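You operate a simulated robot arm through the tools that you are given. There is no shell and no other tool. Be economical: measure what you need, move in short steps, check, and stop when the job is done.

You run a simulated robot arm. Do the job below in one go: nothing can be reset, and whatever is moved stays where it is left.

JOB
Put things in order on the far end of the side counter. At the end: the blue peg stands where the grey paper wad stood; the clear travel bottle is on the teal tab box (marked "WASH TABS"); the grey paper wad from the far end of the side counter stands where the clear travel bottle stood; the yellow peg stands where the clear medium dosing cup stood; the clear medium dosing cup stands where the blue peg stood; whatever was shut is shut again. Leave all else as you found it, and nothing knocked over.

It is judged by the outcome, as a careful person would: the job done as asked, and still so three seconds after it is handed in. It fails if anything else is knocked over, pushed out of place, dropped, spilled or broken.

ROBOT AND FRAMES
A 7-joint arm with a two-finger parallel gripper, fixed in place. Base frame: the origin is at the foot of the arm, x ahead of it, y to its left, z up; the work surface is at about z = 0.9. Units: m, rad, N and s.
With the tool pointing down near the work surface it reaches from about 0.24 to 0.68 m from the base axis. Its first joint turns from -1.152 to 1.152 rad. Payload 2.4 kg.
Tool frame: the origin (TCP) lies between the finger pads and is the grasp point; the fingertips stand 0.03 m ahead of it; z points along the fingers, y is the line along which they close. The gripper opens to 0.094 m. The fingers are 0.028 m wide and 0.01 m thick; the gripper's body (0.05 by 0.096 m) begins 0.055 m behind the TCP.
Orientation is told as [roll, pitch, yaw] about the base's x, y, z axes, in that order, counted from this pose: with the fingers straight down and closing along the base's y, the tool's x points along the base's -x, its y along +y and its z along -z.

CONTROLS
- The arm moves only by the tool play_rows. Its argument "moves" is a list of rows, each a list of 3 entries, a list of its own where there are three numbers: the shift along the tool's x, y, z in m, then the turn, a rotation vector about the tool's x, y, z in degrees, then the gripper command, from -1 (fully open) to 1 (shut), values between in proportion. In form: [[[dx, dy, dz], [rx, ry, rz], gripper], ...]. A call has 1 to 10 rows; each row is the pose to reach, as a shift and turn from the pose commanded when the call began, along the tool's axes at that moment. Rows are played at 5 a second. More than 0.05 m and 0.15 rad between two rows, or a gripper value outside its range, and nothing of the call is played. Where a pose cannot be reached the arm comes as near as it can. A force on the tool above 40 N (or 10 N above the force at the start of the call, whichever is more), or a blocked arm, ends the call early, and 0.2 s more pass. Each finger travels about 0.153 m/s and halts on what it meets, pressing with about 24 N; the grip force reading is that of the motor and also rises with nothing between the fingers. The clock runs only during rows and for 0.2 s after the last one: add rows that repeat a pose to give the fingers time. The reply holds the time, the measured pose of the TCP, the force on the tool along the base axes, the opening and the grip force, in the units named above and with some noise.
- Cameras (640 x 400 px; columns grow to the right, rows downward): "scene" is fixed at [0.0522, 0.4668, 1.4629]; the picture's right is [-0.71, -0.71, 0.00], its down [-0.31, 0.32, -0.90] and it looks along [0.63, -0.64, -0.45] (base axes); focal length 321 px, centre (320, 200). "wrist" rides on the gripper at [-0.037, 0, -0.058] in the tool frame; the picture's right is [0.00, -1.00, 0.00], its down [0.97, 0.00, -0.24] and it looks along [0.24, 0.00, 0.97] (tool axes); focal length 218 px, centre (320, 200).
- capture(camera): a new picture of that camera. It takes no simulated time.
- locate(camera, pixels): for up to 12 pixels [column, row] of the newest picture of that camera ("zoom" is the newest enlarged one), the place [x, y, z] in the base frame of the surface seen there, good to about 0.002 m, but the place of the scene camera against the robot may be out by one fixed shift of up to 0.018 m in any direction. It takes no simulated time.
- inspect(camera, box): a new picture of the part [left, top, right, bottom] of that camera's present view, enlarged. It takes no simulated time.
- hand_in(): hands the job in; it is judged then, once.

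Work in short steps. Measure before you move; look again where a grasp or a placing could have gone wrong, and mend it. You have 80 turns and 46 pictures in all, those below and enlarged ones among them. Open the gripper and draw the arm clear of the work before you hand the job in, unless the task says otherwise; then end with one line.

The tools are called as a command line: name --argument value ..., lists and objects as JSON in quotes. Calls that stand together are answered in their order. play_rows: Moves the arm, as the interface text tells. Its arguments: {"type":"object","properties":{"moves":{"type":"array"}},"required":["moves"]} The other tools are called the same way: capture (camera) takes a picture; locate (camera, pixels) gives the place of the surface under pixels of a picture; inspect (camera, box) takes an enlarged picture of a part of a camera's view; hand_in () hands the job in.

At the start:

```text
clock: 0.0
position: [0.3272, -0.0437, 1.2127]
tool_rot: [0.0, 0.001, 0.0]
force: [0.8, 0.0, -0.1]
width: 0.0938
grip_force: 0.0
```

scene: 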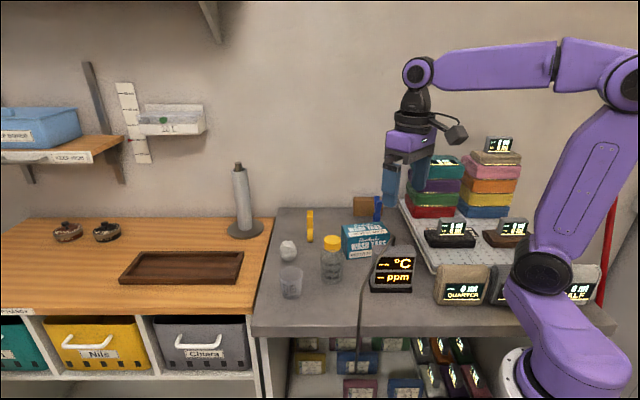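
wrist: 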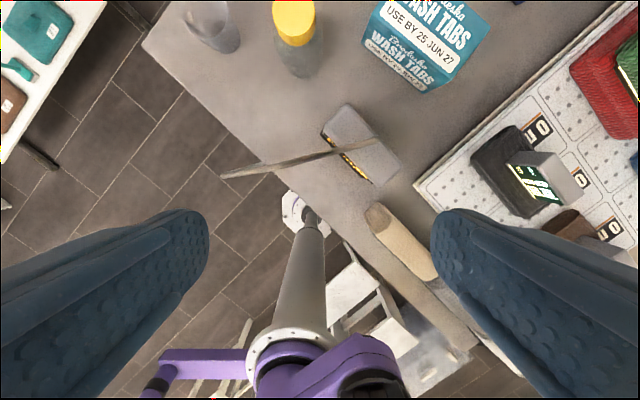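

The counter's items sit around columns 270–420, rows 190–300 of the scene picture. I enlarge that area to identify them.

inspect --camera "scene" --box '[265, 185, 425, 305]'

```text
3.33 times, centred on (345, 245) of scene
```

zoom: 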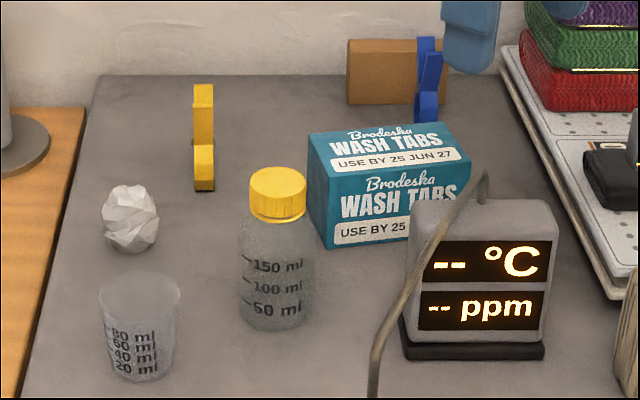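

The zoom shows the wad (130,220), cup (140,335), bottle (277,250), yellow peg (204,140), blue peg (428,80), tab box (385,185). I measure these.

locate --camera "zoom" --pixels '[[130, 195], [132, 250], [140, 370], [140, 300], [277, 180], [277, 325], [203, 88], [204, 187], [428, 42], [426, 115], [378, 75], [326, 246]]'

locate --camera "zoom" --pixels '[[310, 136], [440, 124], [468, 148], [330, 172], [400, 140], [195, 150], [213, 150], [418, 100], [440, 100], [475, 355], [480, 175], [375, 390]]'

```text
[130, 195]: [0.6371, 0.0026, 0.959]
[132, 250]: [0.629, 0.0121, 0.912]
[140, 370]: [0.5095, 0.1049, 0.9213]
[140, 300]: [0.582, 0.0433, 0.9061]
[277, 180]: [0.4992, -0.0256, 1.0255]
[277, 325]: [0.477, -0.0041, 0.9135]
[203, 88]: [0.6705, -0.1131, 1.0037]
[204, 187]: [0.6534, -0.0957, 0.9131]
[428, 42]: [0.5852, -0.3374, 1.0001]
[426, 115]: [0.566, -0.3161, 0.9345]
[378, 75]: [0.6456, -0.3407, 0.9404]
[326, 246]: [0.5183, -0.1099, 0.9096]
```

```text
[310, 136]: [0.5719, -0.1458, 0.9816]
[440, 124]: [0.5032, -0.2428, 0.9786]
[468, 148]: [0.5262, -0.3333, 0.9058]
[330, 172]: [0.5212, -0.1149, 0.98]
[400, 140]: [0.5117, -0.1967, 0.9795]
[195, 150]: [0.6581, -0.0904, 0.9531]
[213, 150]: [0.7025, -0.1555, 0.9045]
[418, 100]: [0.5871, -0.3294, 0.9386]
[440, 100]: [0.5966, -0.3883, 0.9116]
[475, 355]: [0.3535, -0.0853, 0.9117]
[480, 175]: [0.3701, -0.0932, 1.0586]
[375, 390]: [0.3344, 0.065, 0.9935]
```

Now I move the gripper above the items (high, z≈1.25) so the wrist camera can give an unshifted view.

play_rows --moves '[[[-0.04, -0.005, -0.005], [0, 0, 0], -1], [[-0.08, -0.015, -0.01], [0, 0, 0], -1], [[-0.12, -0.025, -0.02], [0, 0, 0], -1], [[-0.16, -0.035, -0.03], [0, 0, 0], -1], [[-0.2, -0.04, -0.04], [0, 0, 0], -1], [[-0.22, -0.04, -0.04], [0, 0, 0], -1], [[-0.22, -0.04, -0.04], [0, 0, 0], -1]]'

capture --camera "wrist"

```text
clock: 1.6
position: [0.547, -0.0833, 1.2525]
tool_rot: [0.0, 0.0, -0.001]
force: [-0.2, 0.1, 1.1]
width: 0.094
grip_force: 0.0
```

```text
42 pictures are left
```

wrist: 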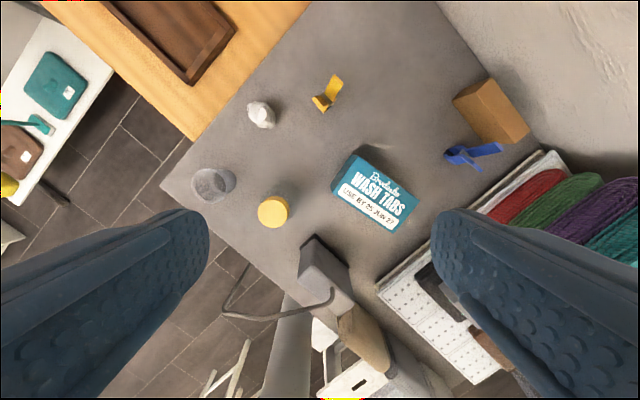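

Very good overview. I enlarge the items for finer location: cup (213,185), wad (261,114), yellow peg (327,94), bottle (273,211), box (376,188), blue peg (470,154).

inspect --camera "wrist" --box '[180, 60, 372, 240]'

locate --camera "wrist" --pixels '[[261, 114], [330, 82], [321, 104], [273, 209], [213, 185], [353, 152], [418, 188], [398, 230], [335, 187], [466, 154], [495, 147], [448, 156]]'

```text
2.22 times, centred on (276, 150) of wrist
```

zoom: 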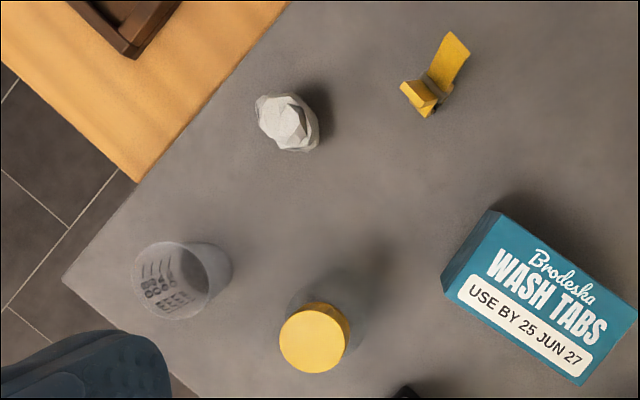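

```text
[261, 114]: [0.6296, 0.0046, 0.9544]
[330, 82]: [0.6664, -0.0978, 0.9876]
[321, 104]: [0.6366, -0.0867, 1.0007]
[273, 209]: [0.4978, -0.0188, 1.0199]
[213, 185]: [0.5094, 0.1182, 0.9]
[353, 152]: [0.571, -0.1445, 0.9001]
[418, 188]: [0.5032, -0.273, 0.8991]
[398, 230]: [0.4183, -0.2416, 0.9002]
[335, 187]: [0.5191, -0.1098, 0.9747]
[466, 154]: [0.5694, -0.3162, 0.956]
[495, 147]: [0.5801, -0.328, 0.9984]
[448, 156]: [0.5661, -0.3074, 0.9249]
```

Table is z=0.900 here. I enlarge the two pegs for shape and orientation.

inspect --camera "wrist" --box '[430, 125, 526, 185]'

locate --camera "zoom" --pixels '[[110, 190], [130, 265], [170, 195], [200, 210], [270, 225], [370, 165], [365, 100], [440, 120], [480, 140], [470, 185], [215, 130], [300, 130]]'

inspect --camera "wrist" --box '[280, 60, 376, 120]'

locate --camera "zoom" --pixels '[[360, 110], [420, 150], [385, 200], [320, 215], [290, 310], [220, 240], [250, 275], [300, 270], [320, 240], [330, 160], [340, 275], [370, 175]]'

```text
6.67 times, centred on (478, 155) of wrist
```

zoom: 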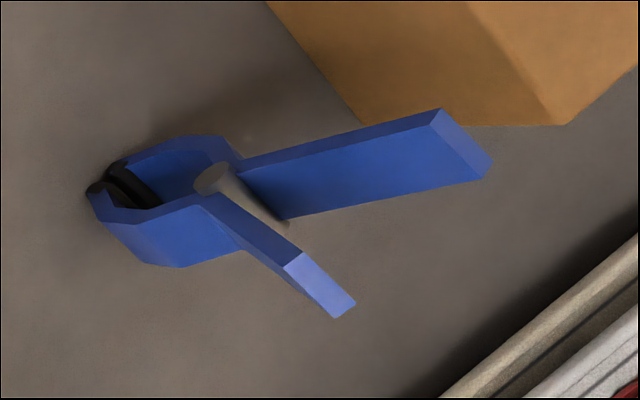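

```text
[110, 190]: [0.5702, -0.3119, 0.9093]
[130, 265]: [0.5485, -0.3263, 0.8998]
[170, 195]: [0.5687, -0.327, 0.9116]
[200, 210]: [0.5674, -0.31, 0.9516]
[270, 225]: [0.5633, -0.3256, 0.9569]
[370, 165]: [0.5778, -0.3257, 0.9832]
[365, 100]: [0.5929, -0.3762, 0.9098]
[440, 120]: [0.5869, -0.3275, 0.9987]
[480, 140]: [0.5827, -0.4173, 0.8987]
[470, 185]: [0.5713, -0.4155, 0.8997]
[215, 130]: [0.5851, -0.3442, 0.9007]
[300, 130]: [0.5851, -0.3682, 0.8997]
```

```text
6.67 times, centred on (328, 90) of wrist
```

zoom: 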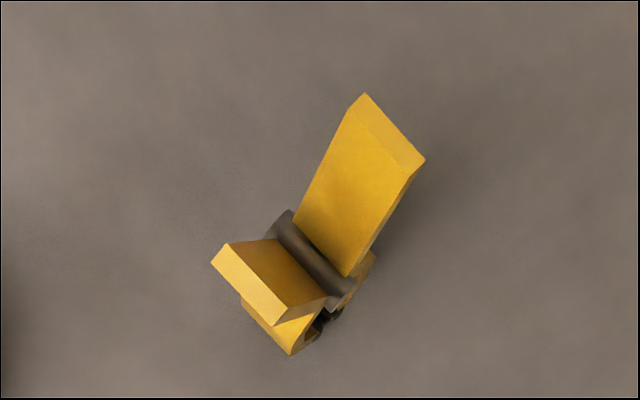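

```text
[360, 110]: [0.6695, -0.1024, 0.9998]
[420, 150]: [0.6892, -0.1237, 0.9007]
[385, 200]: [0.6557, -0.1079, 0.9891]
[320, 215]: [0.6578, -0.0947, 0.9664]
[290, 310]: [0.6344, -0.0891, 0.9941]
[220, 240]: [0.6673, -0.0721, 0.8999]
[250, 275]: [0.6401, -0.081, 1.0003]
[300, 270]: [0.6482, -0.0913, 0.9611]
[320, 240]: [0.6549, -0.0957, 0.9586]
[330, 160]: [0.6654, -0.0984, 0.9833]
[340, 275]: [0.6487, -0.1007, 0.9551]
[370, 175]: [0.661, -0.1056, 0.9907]
```

Both pegs stand on their jaws with handles up (z≈1.0), about 0.02 wide along base direction (1,1). Next I measure the box top, block and rack around the blue peg in the overview.

locate --camera "wrist" --pixels '[[360, 158], [415, 198], [394, 228], [341, 191], [376, 190], [456, 100], [488, 82], [524, 132], [490, 135], [545, 155], [525, 182], [575, 190]]'

inspect --camera "wrist" --box '[320, 140, 432, 240]'

locate --camera "zoom" --pixels '[[225, 60], [540, 270], [480, 460], [430, 350], [200, 120], [330, 130], [100, 200], [120, 160]]'

```text
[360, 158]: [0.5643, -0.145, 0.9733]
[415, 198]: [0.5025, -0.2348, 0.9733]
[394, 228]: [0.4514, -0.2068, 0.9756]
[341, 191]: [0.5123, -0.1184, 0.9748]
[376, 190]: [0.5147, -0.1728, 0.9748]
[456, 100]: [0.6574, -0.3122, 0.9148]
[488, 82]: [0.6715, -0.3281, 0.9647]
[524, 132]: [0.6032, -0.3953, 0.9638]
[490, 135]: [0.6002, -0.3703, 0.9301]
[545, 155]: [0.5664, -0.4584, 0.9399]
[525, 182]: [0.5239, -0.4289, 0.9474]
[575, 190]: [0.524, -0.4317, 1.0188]
```

```text
4.00 times, centred on (376, 190) of wrist
```

zoom: 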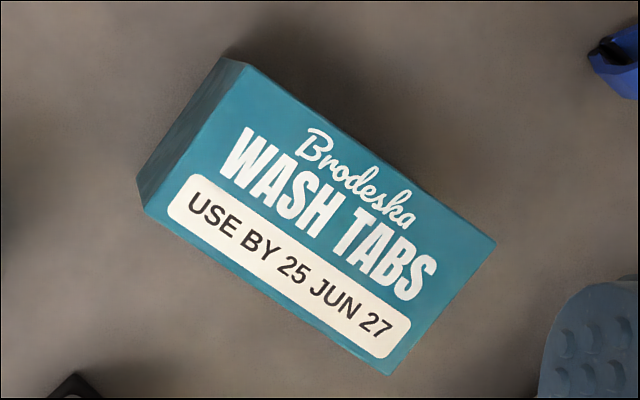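

```text
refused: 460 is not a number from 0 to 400
```

Box top centre is ≈(0.508,−0.171,0.9745). The bottle goes first: I move above it at (0.4935,−0.016) and look.

play_rows --moves '[[[0.02, 0.025, 0.03], [0, 0, 0], -1], [[0.04, 0.05, 0.06], [0, 0, 0], -1], [[0.0535, 0.067, 0.0925], [0, 0, 0], -1], [[0.0535, 0.067, 0.1125], [0, 0, 0], -1], [[0.0535, 0.067, 0.1125], [0, 0, 0], -1]]'

capture --camera "wrist"

capture --camera "scene"

```text
clock: 2.8
position: [0.4926, -0.0158, 1.1395]
tool_rot: [0.0, 0.0, -0.001]
force: [-0.6, 0.6, 0.0]
width: 0.094
grip_force: 0.1
```

```text
37 pictures are left
```

wrist: 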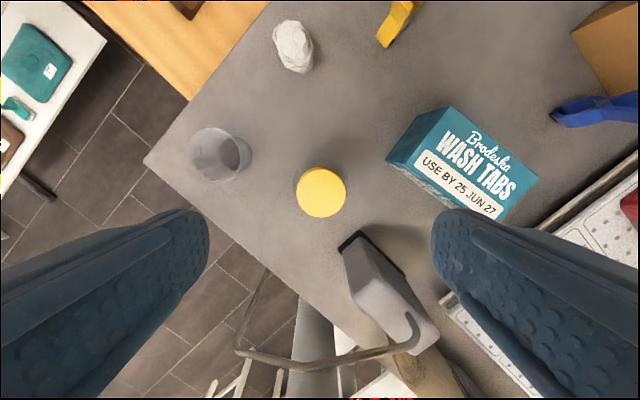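

```text
36 pictures are left
```

scene: 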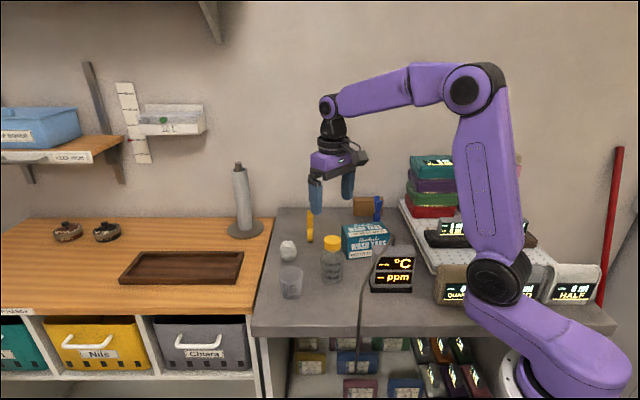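

The cap centre at (321,192) computes to (0.4926,−0.0166), right under the TCP. I descend to TCP z≈0.972 with the gripper open.

play_rows --moves '[[[0, -0.001, 0.04], [0, 0, 0], -1], [[0, -0.001, 0.08], [0, 0, 0], -1], [[0, -0.001, 0.12], [0, 0, 0], -1], [[0, -0.001, 0.15], [0, 0, 0], -1], [[0, -0.001, 0.167], [0, 0, 0], -1], [[0, -0.001, 0.167], [0, 0, 0], -1]]'

play_rows --moves '[[[0, 0, 0], [0, 0, 0], 0], [[0, 0, 0], [0, 0, 0], 0.4], [[0, 0, 0], [0, 0, 0], 1], [[0, 0, 0], [0, 0, 0], 1], [[0, 0, 0], [0, 0, 0], 1]]'

capture --camera "wrist"

```text
clock: 4.2
position: [0.4928, -0.0163, 0.9719]
tool_rot: [0.0, 0.0, 0.001]
force: [0.7, -0.2, 0.0]
width: 0.0936
grip_force: 0.0
```

```text
clock: 5.4
position: [0.4947, -0.0179, 0.9735]
tool_rot: [0.0, 0.001, 0.0]
force: [-0.8, 0.3, 0.0]
width: 0.0593
grip_force: 24.2
```

```text
35 pictures are left
```

wrist: 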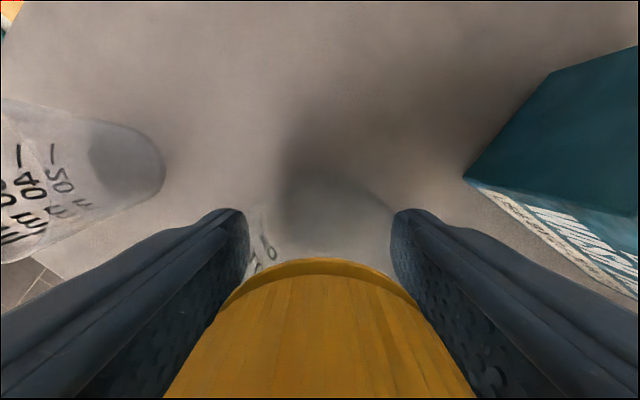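

Held at 0.059 m wide. I lift by 0.13 and carry over the box, arriving above (0.508,−0.171).

play_rows --moves '[[[0, 0, -0.03], [0, 0, 0], 1], [[0, 0, -0.07], [0, 0, 0], 1], [[0, 0, -0.11], [0, 0, 0], 1], [[0, 0, -0.13], [0, 0, 0], 1], [[-0.005, -0.045, -0.13], [0, 0, 0], 1], [[-0.01, -0.09, -0.13], [0, 0, 0], 1], [[-0.0135, -0.13, -0.13], [0, 0, 0], 1], [[-0.0135, -0.1533, -0.13], [0, 0, 0], 1], [[-0.0135, -0.1533, -0.13], [0, 0, 0], 1]]'

capture --camera "wrist"

inspect --camera "scene" --box '[265, 165, 425, 285]'

```text
clock: 7.4
position: [0.5068, -0.1716, 1.1024]
tool_rot: [-0.001, 0.001, 0.0]
force: [0.6, 0.1, -0.6]
width: 0.0593
grip_force: 24.3
```

```text
34 pictures are left
```

wrist: 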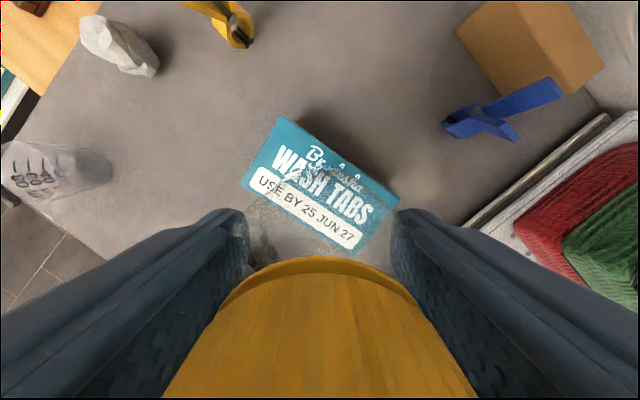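

```text
3.33 times, centred on (345, 225) of scene
```

zoom: 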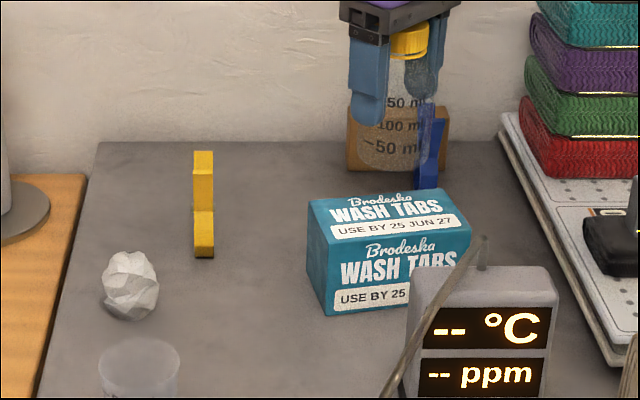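

The box centre at (319,190) computes to (0.507,−0.172), aligned with the held bottle. I lower to TCP z≈1.048 in small steps.

play_rows --moves '[[[0, 0, 0.02], [0, 0, 0], 1], [[0, 0, 0.035], [0, 0, 0], 1], [[0, 0, 0.045], [0, 0, 0], 1], [[0, 0, 0.05], [0, 0, 0], 1], [[0, 0, 0.0525], [0, 0, 0], 1], [[0, 0, 0.0525], [0, 0, 0], 1]]'

inspect --camera "scene" --box '[325, 190, 405, 250]'

```text
clock: 8.8
position: [0.5071, -0.1694, 1.0489]
tool_rot: [0.0, 0.001, 0.001]
force: [-0.1, 0.2, -0.9]
width: 0.059
grip_force: 24.1
```

```text
6.67 times, centred on (365, 220) of scene
```

zoom: 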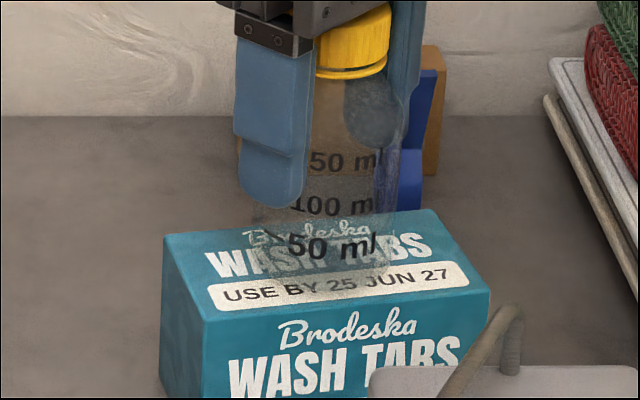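

Nearly in contact, no force yet. I creep down in 1 mm rows, watching the force.

play_rows --moves '[[[0, 0, 0.001], [0, 0, 0], 1], [[0, 0, 0.001], [0, 0, 0], 1]]'

play_rows --moves '[[[0, 0, 0.001], [0, 0, 0], 1], [[0, 0, 0.001], [0, 0, 0], 1]]'

```text
clock: 9.4
position: [0.506, -0.1707, 1.0493]
tool_rot: [0.0, 0.0, 0.0]
force: [-0.5, 0.0, 0.1]
width: 0.0591
grip_force: 24.3
```

```text
clock: 10.0
position: [0.5072, -0.1694, 1.0471]
tool_rot: [0.0, 0.001, -0.001]
force: [-0.5, 0.1, -0.5]
width: 0.0591
grip_force: 24.0
```

Still no load; two more millimetres.

play_rows --moves '[[[0, 0, 0.001], [0, 0, 0], 1], [[0, 0, 0.001], [0, 0, 0], 1]]'

play_rows --moves '[[[0, 0, 0.001], [0, 0, 0], 1], [[0, 0, 0.001], [0, 0, 0], 1]]'

```text
clock: 10.6
position: [0.5064, -0.1716, 1.0464]
tool_rot: [-0.001, 0.0, 0.0]
force: [-1.6, -0.1, 1.1]
width: 0.0589
grip_force: 23.7
```

```text
clock: 11.2
position: [0.5074, -0.1705, 1.0466]
tool_rot: [0.0, -0.001, 0.0]
force: [-2.7, 0.2, 15.0]
width: 0.0591
grip_force: 24.1
```

Contact (15 N up). I ease back 0.5 mm, open, and rise straight up.

play_rows --moves '[[[0, 0, -0.0007], [0, 0, 0], 1], [[0, 0, -0.0007], [0, 0, 0], 0.1], [[0, 0, -0.0007], [0, 0, 0], -1], [[0, 0, -0.0007], [0, 0, 0], -1], [[0, 0, -0.03], [0, 0, 0], -1], [[0, 0, -0.07], [0, 0, 0], -1], [[0, 0, -0.11], [0, 0, 0], -1], [[0, 0, -0.11], [0, 0, 0], -1]]'

capture --camera "wrist"

inspect --camera "scene" --box '[265, 185, 425, 305]'

```text
clock: 13.0
position: [0.5066, -0.1685, 1.1574]
tool_rot: [0.001, 0.0, 0.001]
force: [0.8, -0.1, 0.1]
width: 0.0941
grip_force: 0.0
```

```text
31 pictures are left
```

wrist: 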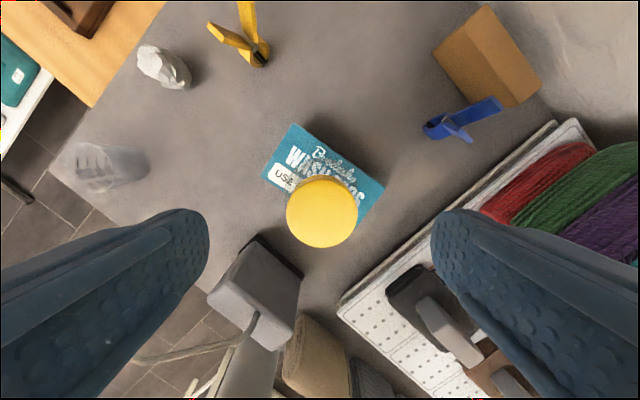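

```text
3.33 times, centred on (345, 245) of scene
```

zoom: 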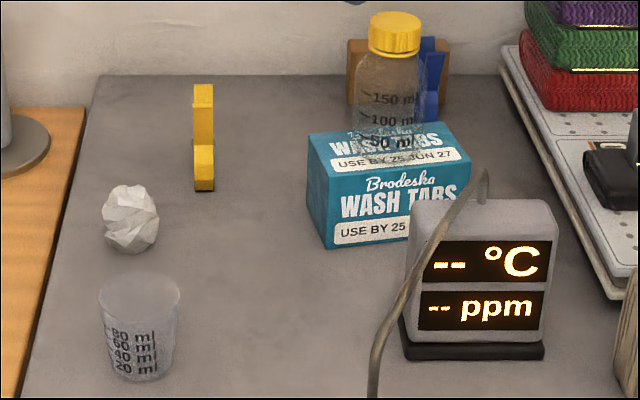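

The bottle stands on the box. Next the wad: I move above (0.634,0.009) and look.

play_rows --moves '[[[-0.025, 0.035, 0], [0, 0, 0], -1], [[-0.05, 0.07, 0], [0, 0, 0], -1], [[-0.075, 0.105, 0], [0, 0, 0], -1], [[-0.1, 0.14, 0], [0, 0, 0], -1], [[-0.127, 0.1775, 0], [0, 0, 0], -1], [[-0.127, 0.1775, 0.04], [0, 0, 0], -1], [[-0.127, 0.1775, 0.06], [0, 0, 0], -1], [[-0.127, 0.1775, 0.06], [0, 0, 0], -1]]'

capture --camera "wrist"

```text
clock: 14.8
position: [0.6347, 0.0062, 1.0946]
tool_rot: [-0.002, 0.0, 0.0]
force: [0.3, 0.4, -0.1]
width: 0.0939
grip_force: 0.2
```

```text
29 pictures are left
```

wrist: 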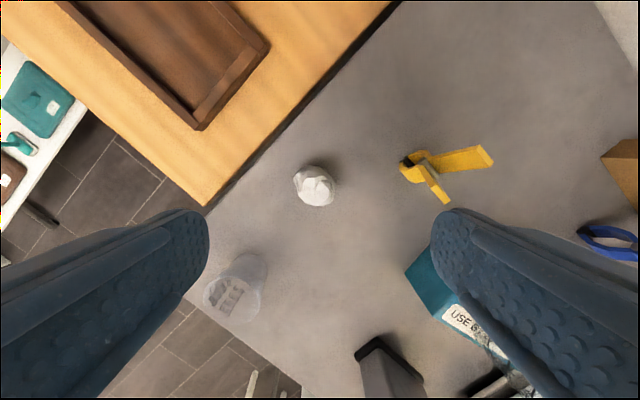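

Wad centre at (314,187) computes to ≈(0.631,0.013). I descend to TCP z≈0.936 and close.

play_rows --moves '[[[0.0035, 0.006, 0.04], [0, 0, 0], -1], [[0.0035, 0.006, 0.08], [0, 0, 0], -1], [[0.0035, 0.006, 0.12], [0, 0, 0], -1], [[0.0035, 0.006, 0.15], [0, 0, 0], -1], [[0.0035, 0.006, 0.159], [0, 0, 0], -1], [[0.0035, 0.006, 0.159], [0, 0, 0], -1]]'

play_rows --moves '[[[0, 0, 0], [0, 0, 0], -0.2], [[0, 0, 0], [0, 0, 0], 0.2], [[0, 0, 0], [0, 0, 0], 0.5], [[0, 0, 0], [0, 0, 0], 1], [[0, 0, 0], [0, 0, 0], 1], [[0, 0, 0], [0, 0, 0], 1]]'

capture --camera "wrist"

```text
clock: 16.2
position: [0.6293, 0.0128, 0.935]
tool_rot: [0.0, 0.0, 0.0]
force: [0.1, -0.9, 0.1]
width: 0.0941
grip_force: 0.1
```

```text
clock: 17.6
position: [0.6301, 0.0137, 0.9358]
tool_rot: [0.0, -0.001, 0.0]
force: [-0.3, -0.4, -0.3]
width: 0.0462
grip_force: 24.0
```

```text
28 pictures are left
```

wrist: 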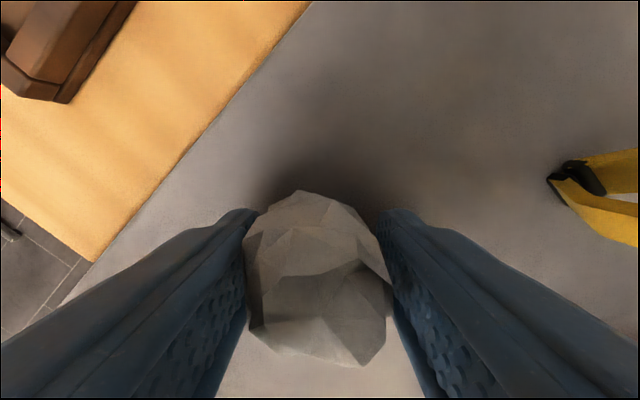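

Wad held (0.046 m). I lift and carry it to the bottle's old place (0.4926,−0.0166), stopping ≈2 cm up.

play_rows --moves '[[[0, 0, -0.03], [0, 0, 0], 1], [[0, 0, -0.07], [0, 0, 0], 1], [[0.035, -0.008, -0.08], [0, 0, 0], 1], [[0.075, -0.016, -0.08], [0, 0, 0], 1], [[0.11, -0.025, -0.08], [0, 0, 0], 1], [[0.1375, -0.03, -0.08], [0, 0, 0], 1], [[0.1375, -0.03, -0.05], [0, 0, 0], 1], [[0.1375, -0.03, -0.02], [0, 0, 0], 1], [[0.1375, -0.03, -0.003], [0, 0, 0], 1], [[0.1375, -0.03, -0.001], [0, 0, 0], 1]]'

inspect --camera "scene" --box '[265, 205, 425, 325]'

```text
clock: 19.8
position: [0.4929, -0.0142, 0.937]
tool_rot: [0.001, 0.0, 0.002]
force: [-0.3, 0.0, 0.2]
width: 0.0466
grip_force: 24.3
```

```text
3.33 times, centred on (345, 265) of scene
```

zoom: 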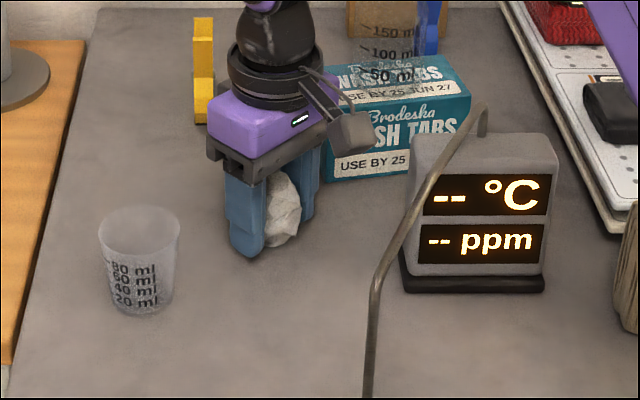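

The wad is about 1 mm over the counter at the right spot. I settle 1 mm, release, and rise.

play_rows --moves '[[[0, 0, 0.001], [0, 0, 0], 1], [[0, 0, 0.001], [0, 0, 0], 1], [[0, 0, 0.001], [0, 0, 0], 0.2], [[0, 0, 0.001], [0, 0, 0], -0.5], [[0, 0, 0.001], [0, 0, 0], -1], [[0, 0, -0.03], [0, 0, 0], -1], [[0, 0, -0.07], [0, 0, 0], -1], [[0, 0, -0.12], [0, 0, 0], -1], [[0, 0, -0.17], [0, 0, 0], -1], [[0, 0, -0.2], [0, 0, 0], -1]]'

capture --camera "wrist"

```text
clock: 22.0
position: [0.4919, -0.0145, 1.1363]
tool_rot: [0.0, 0.001, 0.001]
force: [0.4, 0.5, 0.0]
width: 0.0943
grip_force: 0.0
```

```text
26 pictures are left
```

wrist: 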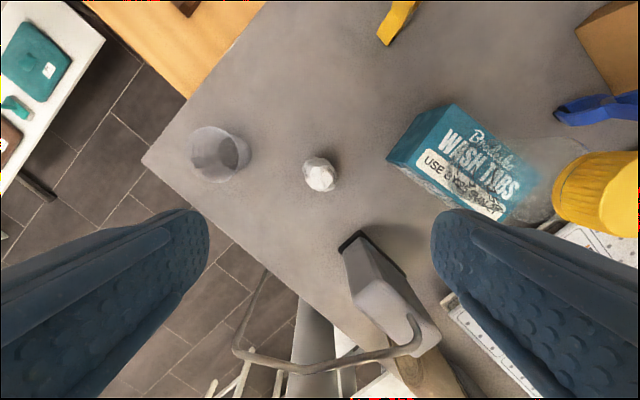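

The wad stands at (319,174), the bottle's old spot. Now the blue peg: I rise, move over (0.570,−0.319) at z≈1.16 and turn −45° about the vertical.

play_rows --moves '[[[0, 0, -0.045], [0, 0, 0], -1], [[-0.01, -0.03, -0.07], [0, 0, 5], -1], [[-0.02, -0.07, -0.07], [0, 0, 11], -1], [[-0.03, -0.11, -0.07], [0, 0, 17], -1], [[-0.04, -0.15, -0.07], [0, 0, 23], -1], [[-0.05, -0.19, -0.07], [0, 0, 29], -1], [[-0.06, -0.23, -0.07], [0, 0, 35], -1], [[-0.07, -0.27, -0.07], [0, 0, 41], -1], [[-0.078, -0.304, -0.06], [0, 0, 45], -1], [[-0.078, -0.304, -0.03], [0, 0, 45], -1]]'

capture --camera "wrist"

capture --camera "scene"

```text
clock: 24.2
position: [0.5549, -0.3135, 1.1676]
tool_rot: [-0.001, 0.001, -0.786]
force: [0.3, -0.1, -0.2]
width: 0.0941
grip_force: 0.0
out of reach, approached as far as the arm can: row 8, 9, 10
```

```text
25 pictures are left
```

wrist: 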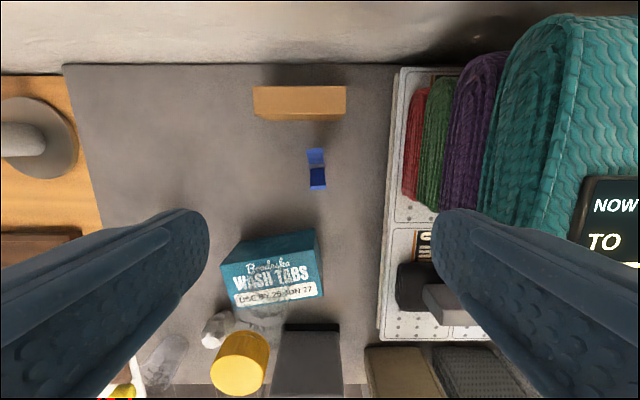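

```text
24 pictures are left
```

scene: 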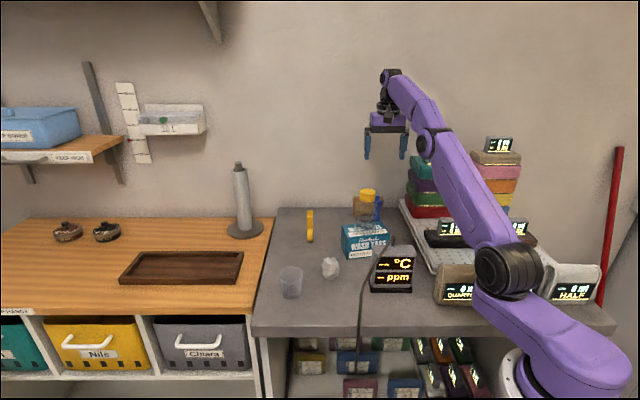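

The reach at this height ends a bit short, but the peg at (317,170) is well aligned with the tool (square in view). I enlarge it.

inspect --camera "wrist" --box '[269, 140, 365, 200]'

locate --camera "zoom" --pixels '[[320, 75], [320, 120], [330, 190], [335, 230], [325, 300], [270, 90], [360, 90], [280, 250], [380, 250], [330, 310], [300, 155]]'

```text
6.67 times, centred on (317, 170) of wrist
```

zoom: 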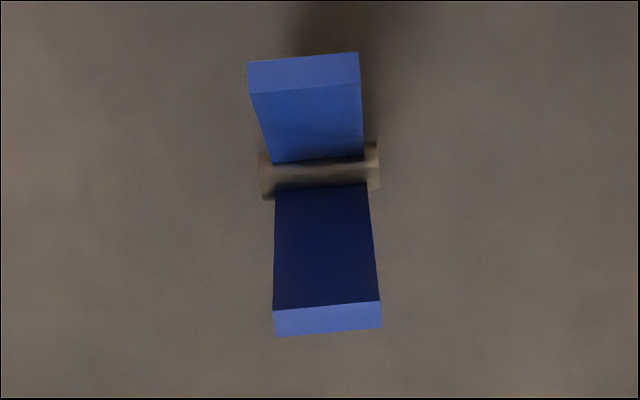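

```text
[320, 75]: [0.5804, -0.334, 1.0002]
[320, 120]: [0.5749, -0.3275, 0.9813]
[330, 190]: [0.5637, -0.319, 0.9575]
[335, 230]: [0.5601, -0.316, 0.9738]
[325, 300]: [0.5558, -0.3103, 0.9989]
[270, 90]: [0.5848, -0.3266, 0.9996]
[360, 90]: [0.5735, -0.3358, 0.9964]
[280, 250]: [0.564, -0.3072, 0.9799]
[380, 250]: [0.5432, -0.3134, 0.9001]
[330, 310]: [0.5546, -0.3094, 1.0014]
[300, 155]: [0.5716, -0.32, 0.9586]
```

The peg is turned about 5° from the tool; its centre is ≈(0.568,−0.321). I descend 0.10 where reach is better, correct the yaw by 5°, and read the pose.

play_rows --moves '[[[0, 0, 0.03], [0, 0, -2], -0.28], [[0, 0, 0.06], [0, 0, -5], -0.28], [[0, 0, 0.085], [0, 0, -5], -0.28], [[0, 0, 0.085], [0, 0, -5], -0.28]]'

```text
clock: 25.2
position: [0.557, -0.3122, 1.0801]
tool_rot: [0.001, -0.001, -0.698]
force: [0.1, -0.1, -0.7]
width: 0.0603
grip_force: 0.2
```

Now I shift onto the peg centre (tool x −0.0143, y +0.0016) at z≈1.06 and look.

play_rows --moves '[[[-0.008, 0.001, 0.01], [0, 0, 0], -0.28], [[-0.0143, 0.0016, 0.02], [0, 0, 0], -0.28], [[-0.0143, 0.0016, 0.02], [0, 0, 0], -0.28]]'

capture --camera "wrist"

```text
clock: 26.0
position: [0.5701, -0.3196, 1.0617]
tool_rot: [0.001, 0.001, -0.699]
force: [0.1, -0.7, 1.1]
width: 0.0601
grip_force: 0.2
```

```text
22 pictures are left
```

wrist: 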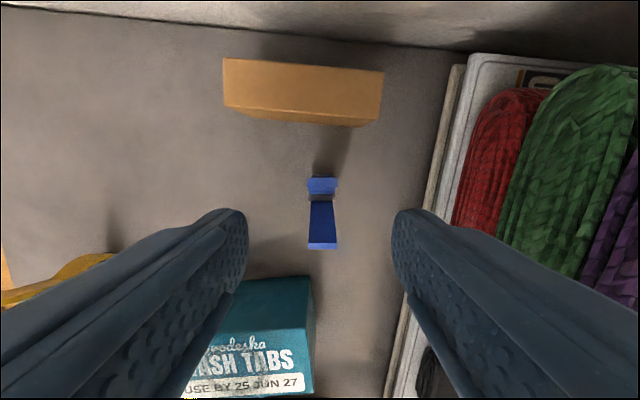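

Peg is centred between the fingers (tips at (322,180) and (322,246)). I descend to TCP z≈0.957 and close.

play_rows --moves '[[[0.001, -0.001, 0.03], [0, 0, 0], -0.28], [[0.001, -0.001, 0.06], [0, 0, 0], -0.28], [[0.001, -0.001, 0.09], [0, 0, 0], -0.28], [[0.001, -0.001, 0.105], [0, 0, 0], -0.28], [[0.001, -0.001, 0.105], [0, 0, 0], -0.28]]'

play_rows --moves '[[[0, 0, 0], [0, 0, 0], 0.2], [[0, 0, 0], [0, 0, 0], 0.5], [[0, 0, 0], [0, 0, 0], 1], [[0, 0, 0], [0, 0, 0], 1], [[0, 0, 0], [0, 0, 0], 1]]'

capture --camera "wrist"

```text
clock: 27.2
position: [0.5686, -0.3198, 0.9576]
tool_rot: [-0.001, 0.0, -0.697]
force: [0.0, 0.1, -0.6]
width: 0.0602
grip_force: 0.1
```

```text
clock: 28.4
position: [0.5696, -0.3183, 0.9567]
tool_rot: [0.0, 0.001, -0.697]
force: [0.5, -0.7, 1.0]
width: 0.0296
grip_force: 16.2
```

```text
21 pictures are left
```

wrist: 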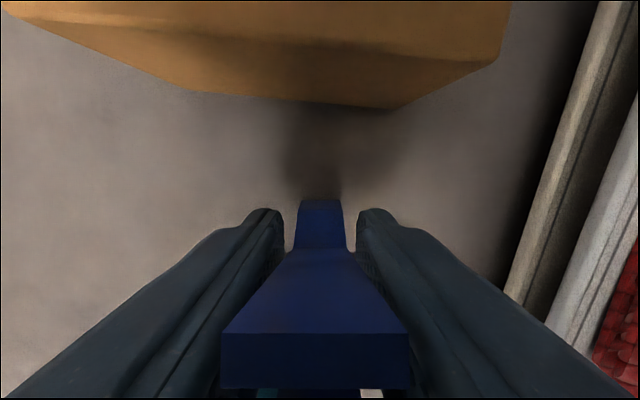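

Width 0.030 and force 16 N may still be settling; I hold the pose closed a little longer.

play_rows --moves '[[[0, 0, 0], [0, 0, 0], 1], [[0, 0, 0], [0, 0, 0], 1], [[0, 0, 0], [0, 0, 0], 1]]'

```text
clock: 29.2
position: [0.5687, -0.3194, 0.9571]
tool_rot: [-0.001, 0.0, -0.696]
force: [0.1, -0.4, 1.1]
width: 0.0294
grip_force: 16.0
```

Steady at 0.0294 m / 16 N, so the fingers bear on something (likely the spring pin). I test-lift 3 cm and look.

play_rows --moves '[[[0, 0, -0.01], [0, 0, 0], 1], [[0, 0, -0.02], [0, 0, 0], 1], [[0, 0, -0.03], [0, 0, 0], 1], [[0, 0, -0.03], [0, 0, 0], 1]]'

capture --camera "wrist"

inspect --camera "scene" --box '[325, 155, 421, 227]'

```text
clock: 30.2
position: [0.5672, -0.3184, 0.9863]
tool_rot: [-0.001, 0.0, -0.698]
force: [0.1, 0.8, 0.0]
width: 0.0293
grip_force: 15.8
```

```text
20 pictures are left
```

wrist: 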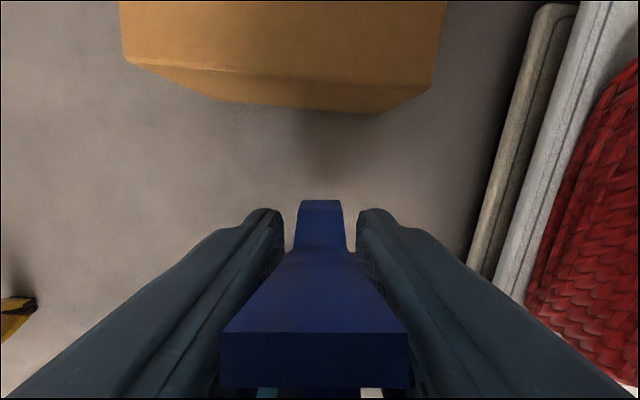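

```text
5.56 times, centred on (373, 191) of scene
```

zoom: 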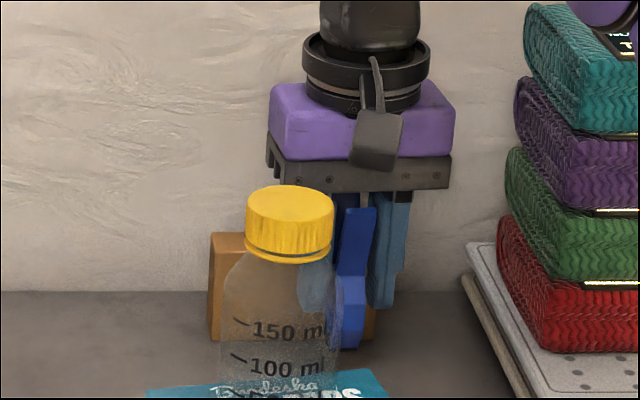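

The peg is lifted cleanly, upright. I raise to z≈1.08 and carry it toward the wad's old place (0.630,0.013), well above the yellow peg (top 1.0).

play_rows --moves '[[[0, 0, -0.045], [0, 0, 0], 1], [[0, 0, -0.09], [0, 0, 0], 1], [[0.0208, 0.0368, -0.092], [0, 0, 0], 1], [[0.0415, 0.0735, -0.092], [0, 0, 0], 1], [[0.0623, 0.1103, -0.092], [0, 0, 0], 1], [[0.083, 0.147, -0.092], [0, 0, 0], 1], [[0.1038, 0.184, -0.092], [0, 0, 0], 1], [[0.1245, 0.2207, -0.092], [0, 0, 0], 1], [[0.1453, 0.2574, -0.092], [0, 0, 0], 1], [[0.166, 0.2942, -0.092], [0, 0, 0], 1]]'

```text
clock: 32.4
position: [0.6291, 0.013, 1.0807]
tool_rot: [0.0, 0.0, -0.699]
force: [-0.1, 0.7, -0.8]
width: 0.0294
grip_force: 16.2
```

Over the target. I lower to about 2 mm above the grasp height and check.

play_rows --moves '[[[0, 0, 0.04], [0, 0, 0], 1], [[0, 0, 0.08], [0, 0, 0], 1], [[0, 0, 0.11], [0, 0, 0], 1], [[0, 0, 0.12], [0, 0, 0], 1], [[0, 0, 0.1225], [0, 0, 0], 1], [[0, 0, 0.1225], [0, 0, 0], 1]]'

inspect --camera "scene" --box '[255, 185, 351, 257]'

play_rows --moves '[[[0, 0, 0.001], [0, 0, 0], 1], [[0, 0, 0.001], [0, 0, 0], 1]]'

```text
clock: 33.8
position: [0.628, 0.0133, 0.9573]
tool_rot: [0.002, -0.002, -0.699]
force: [-3.8, -0.6, 13.2]
width: 0.0293
grip_force: 15.8
```

```text
5.56 times, centred on (303, 221) of scene
```

zoom: 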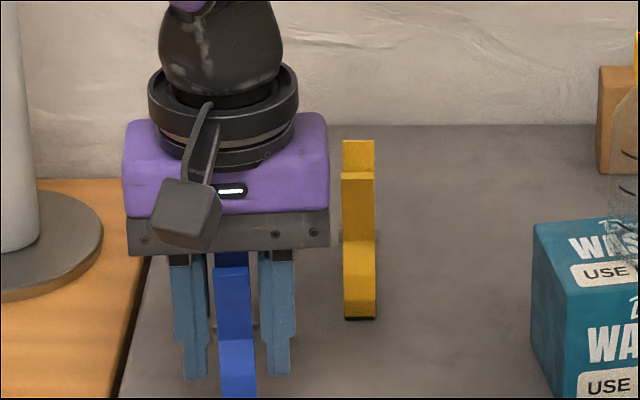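

```text
clock: 34.4
position: [0.6285, 0.0124, 0.9561]
tool_rot: [0.0, -0.002, -0.698]
force: [1.9, -1.4, 7.1]
width: 0.0294
grip_force: 16.1
```

Contact reached (7–13 N). I open part-way and rise straight up, then look.

play_rows --moves '[[[0, 0, -0.0005], [0, 0, 0], 0.6], [[0, 0, -0.0005], [0, 0, 0], 0.2], [[0, 0, -0.0005], [0, 0, 0], -0.28], [[0, 0, -0.0005], [0, 0, 0], -0.28], [[0, 0, -0.03], [0, 0, 0], -0.28], [[0, 0, -0.07], [0, 0, 0], -0.28], [[0, 0, -0.11], [0, 0, 0], -0.28], [[0, 0, -0.14], [0, 0, 0], -0.28], [[0, 0, -0.14], [0, 0, 0], -0.28]]'

capture --camera "wrist"

inspect --camera "scene" --box '[265, 185, 425, 305]'

```text
clock: 36.4
position: [0.6283, 0.0148, 1.0969]
tool_rot: [0.001, 0.0, -0.699]
force: [0.0, -0.1, -0.3]
width: 0.0601
grip_force: 0.0
```

```text
17 pictures are left
```

wrist: 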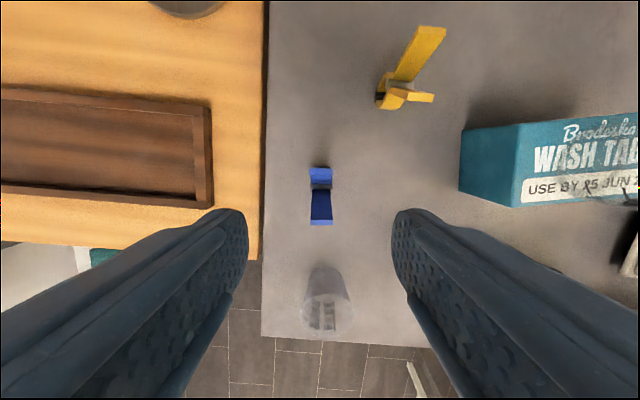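

```text
3.33 times, centred on (345, 245) of scene
```

zoom: 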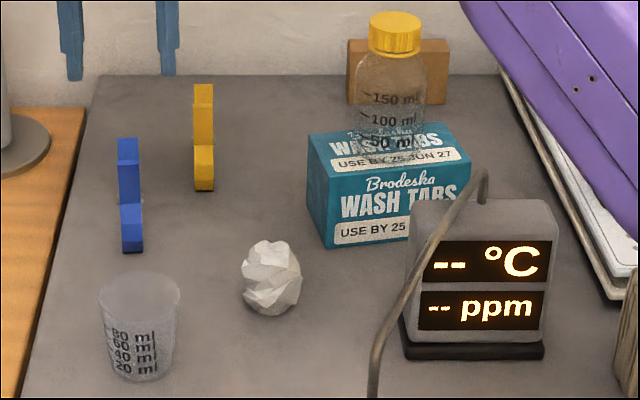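

The blue peg stands on the wad's old spot. Next the cup: I move over ≈(0.521,0.096), same yaw, fully open.

play_rows --moves '[[[0.035, -0.002, -0.01], [0, 0, 0], -1], [[0.07, -0.004, -0.01], [0, 0, 0], -1], [[0.105, -0.006, -0.01], [0, 0, 0], -1], [[0.134, -0.007, 0], [0, 0, 0], -1], [[0.134, -0.007, 0], [0, 0, 0], -1]]'

capture --camera "wrist"

```text
clock: 37.6
position: [0.5223, 0.0941, 1.0965]
tool_rot: [0.001, 0.0, -0.7]
force: [0.8, -0.4, -0.3]
width: 0.094
grip_force: 0.0
```

```text
15 pictures are left
```

wrist: 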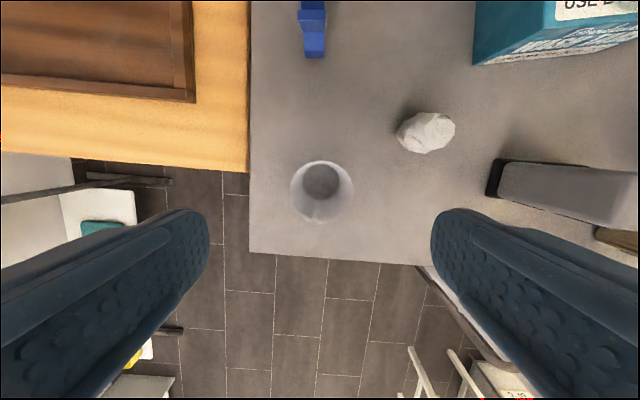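

Rim centre (322,192) puts the cup ≈(0.519,0.095). I descend to TCP z≈0.938 and close gently.

play_rows --moves '[[[0.003, -0.0015, 0.04], [0, 0, 0], -1], [[0.003, -0.0015, 0.08], [0, 0, 0], -1], [[0.003, -0.0015, 0.12], [0, 0, 0], -1], [[0.003, -0.0015, 0.15], [0, 0, 0], -1], [[0.003, -0.0015, 0.159], [0, 0, 0], -1], [[0.003, -0.0015, 0.159], [0, 0, 0], -1]]'

play_rows --moves '[[[0, 0, 0], [0, 0, 0], -0.5], [[0, 0, 0], [0, 0, 0], -0.2], [[0, 0, 0], [0, 0, 0], 0.1], [[0, 0, 0], [0, 0, 0], 0.4], [[0, 0, 0], [0, 0, 0], 1], [[0, 0, 0], [0, 0, 0], 1], [[0, 0, 0], [0, 0, 0], 1]]'

capture --camera "wrist"

```text
clock: 39.0
position: [0.5192, 0.094, 0.9364]
tool_rot: [0.0, 0.0, -0.699]
force: [-0.1, 1.0, -0.4]
width: 0.094
grip_force: 0.0
```

```text
clock: 40.6
position: [0.5192, 0.0933, 0.9372]
tool_rot: [0.0, -0.001, -0.698]
force: [-0.3, 0.9, 0.6]
width: 0.0557
grip_force: 24.0
```

```text
14 pictures are left
```

wrist: 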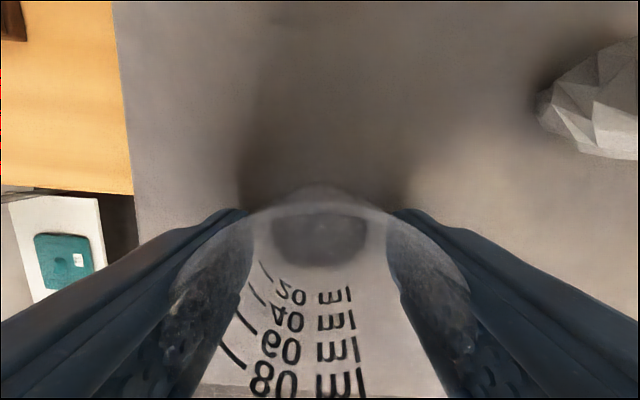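

Cup held. I lift 0.15 and carry it around the far side of the bottle, first to waypoint (0.60,−0.13).

play_rows --moves '[[[0, 0, -0.03], [0, 0, 0], 1], [[0, 0, -0.07], [0, 0, 0], 1], [[0, 0, -0.11], [0, 0, 0], 1], [[0, 0, -0.15], [0, 0, 0], 1], [[-0.0343, -0.0198, -0.15], [0, 0, 0], 1], [[-0.0686, -0.0397, -0.15], [0, 0, 0], 1], [[-0.1028, -0.0596, -0.15], [0, 0, 0], 1], [[-0.1371, -0.0794, -0.15], [0, 0, 0], 1], [[-0.1714, -0.0993, -0.15], [0, 0, 0], 1], [[-0.2057, -0.1191, -0.15], [0, 0, 0], 1]]'

```text
clock: 42.8
position: [0.5987, -0.1305, 1.0854]
tool_rot: [-0.001, 0.0, -0.697]
force: [0.3, 0.4, 0.4]
width: 0.0554
grip_force: 24.1
```

On track. I go on past the bottle to above the blue peg's old place (0.5687,−0.3195), at z≈1.07.

play_rows --moves '[[[-0.0361, -0.0351, 0], [0, 0, 0], 1], [[-0.0515, -0.0677, 0.005], [0, 0, 0], 1], [[-0.067, -0.1003, 0.01], [0, 0, 0], 1], [[-0.0825, -0.1328, 0.015], [0, 0, 0], 1], [[-0.098, -0.1653, 0.015], [0, 0, 0], 1], [[-0.098, -0.1653, 0.02], [0, 0, 0], 1], [[-0.098, -0.1653, 0.02], [0, 0, 0], 1]]'

```text
refused: row 1 steps farther than a row can; nothing moved
```

First step was 0.0503 m; I split it.

play_rows --moves '[[[-0.018, -0.0176, 0], [0, 0, 0], 1], [[-0.0361, -0.0351, 0], [0, 0, 0], 1], [[-0.0515, -0.0677, 0.005], [0, 0, 0], 1], [[-0.067, -0.1003, 0.01], [0, 0, 0], 1], [[-0.0825, -0.1328, 0.015], [0, 0, 0], 1], [[-0.098, -0.1653, 0.015], [0, 0, 0], 1], [[-0.098, -0.1653, 0.02], [0, 0, 0], 1], [[-0.098, -0.1653, 0.02], [0, 0, 0], 1]]'

capture --camera "wrist"

```text
clock: 44.6
position: [0.5682, -0.3186, 1.0676]
tool_rot: [-0.001, 0.001, -0.699]
force: [-0.6, 0.3, -0.3]
width: 0.0554
grip_force: 24.4
```

```text
13 pictures are left
```

wrist: 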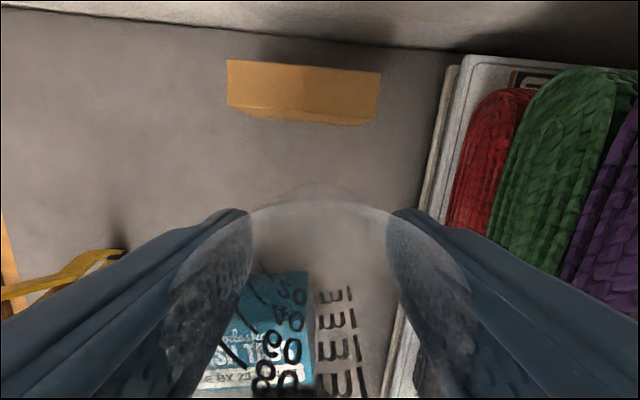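

Cup is over the clear spot. I lower it to just above the grasp height.

play_rows --moves '[[[0, 0, 0.04], [0, 0, 0], 1], [[0, 0, 0.08], [0, 0, 0], 1], [[0, 0, 0.11], [0, 0, 0], 1], [[0, 0, 0.125], [0, 0, 0], 1], [[0, 0, 0.128], [0, 0, 0], 1], [[0, 0, 0.128], [0, 0, 0], 1]]'

play_rows --moves '[[[0, 0, 0.001], [0, 0, 0], 1], [[0, 0, 0.001], [0, 0, 0], 1]]'

```text
clock: 46.0
position: [0.5695, -0.3186, 0.938]
tool_rot: [-0.001, 0.001, -0.698]
force: [0.9, -0.7, 0.1]
width: 0.0555
grip_force: 24.0
```

```text
clock: 46.6
position: [0.5692, -0.3182, 0.9376]
tool_rot: [0.001, -0.001, -0.696]
force: [0.3, -0.6, 0.8]
width: 0.0553
grip_force: 23.7
```

One more millimetre to feel the counter.

play_rows --moves '[[[0, 0, 0.001], [0, 0, 0], 1], [[0, 0, 0.001], [0, 0, 0], 1]]'

```text
clock: 47.2
position: [0.5687, -0.3198, 0.9365]
tool_rot: [-0.001, 0.001, -0.698]
force: [0.5, 0.0, -0.1]
width: 0.0556
grip_force: 24.3
```

Still no load; another millimetre.

play_rows --moves '[[[0, 0, 0.001], [0, 0, 0], 1], [[0, 0, 0.001], [0, 0, 0], 1]]'

```text
clock: 47.8
position: [0.5684, -0.3172, 0.9365]
tool_rot: [0.001, -0.001, -0.7]
force: [-1.0, 1.6, 3.6]
width: 0.0557
grip_force: 24.1
```

Light contact (3.6 N). I release slowly and rise straight up.

play_rows --moves '[[[0, 0, 0], [0, 0, 0], -0.3], [[0, 0, 0], [0, 0, 0], -0.6], [[0, 0, 0], [0, 0, 0], -1], [[0, 0, 0], [0, 0, 0], -1], [[0, 0, -0.03], [0, 0, 0], -1], [[0, 0, -0.07], [0, 0, 0], -1], [[0, 0, -0.11], [0, 0, 0], -1], [[0, 0, -0.14], [0, 0, 0], -1], [[0, 0, -0.14], [0, 0, 0], -1]]'

capture --camera "wrist"

```text
clock: 49.8
position: [0.5685, -0.3191, 1.0762]
tool_rot: [0.0, -0.001, -0.697]
force: [0.1, 0.2, -0.6]
width: 0.0941
grip_force: 0.1
```

```text
12 pictures are left
```

wrist: 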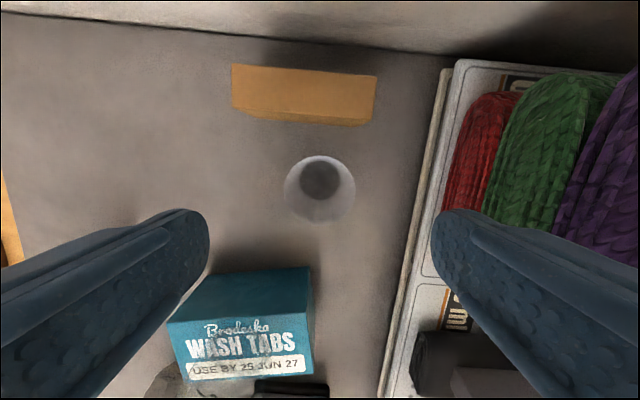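

The cup stands upright on the blue peg's old place. Now the yellow peg (≈(0.653,−0.0935), yaw ≈−45°): I move near it with fingers part-closed.

play_rows --moves '[[[0.0141, 0.0374, 0], [0, 0, 1], -0.28], [[0.0281, 0.0747, 0], [0, 0, 2], -0.28], [[0.0422, 0.1121, 0], [0, 0, 3], -0.28], [[0.0563, 0.1495, 0], [0, 0, 4], -0.28], [[0.0703, 0.1868, 0], [0, 0, 5], -0.28], [[0.0844, 0.2242, 0], [0, 0, 5], -0.28], [[0.0844, 0.2242, 0.01], [0, 0, 5], -0.28], [[0.0844, 0.2242, 0.01], [0, 0, 5], -0.28]]'

capture --camera "wrist"

```text
clock: 51.6
position: [0.6469, -0.0907, 1.0658]
tool_rot: [0.0, -0.002, -0.785]
force: [0.4, 0.5, -0.1]
width: 0.0602
grip_force: 0.1
```

```text
11 pictures are left
```

wrist: 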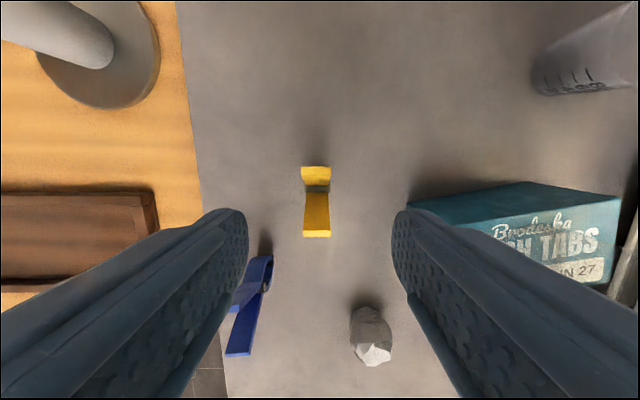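

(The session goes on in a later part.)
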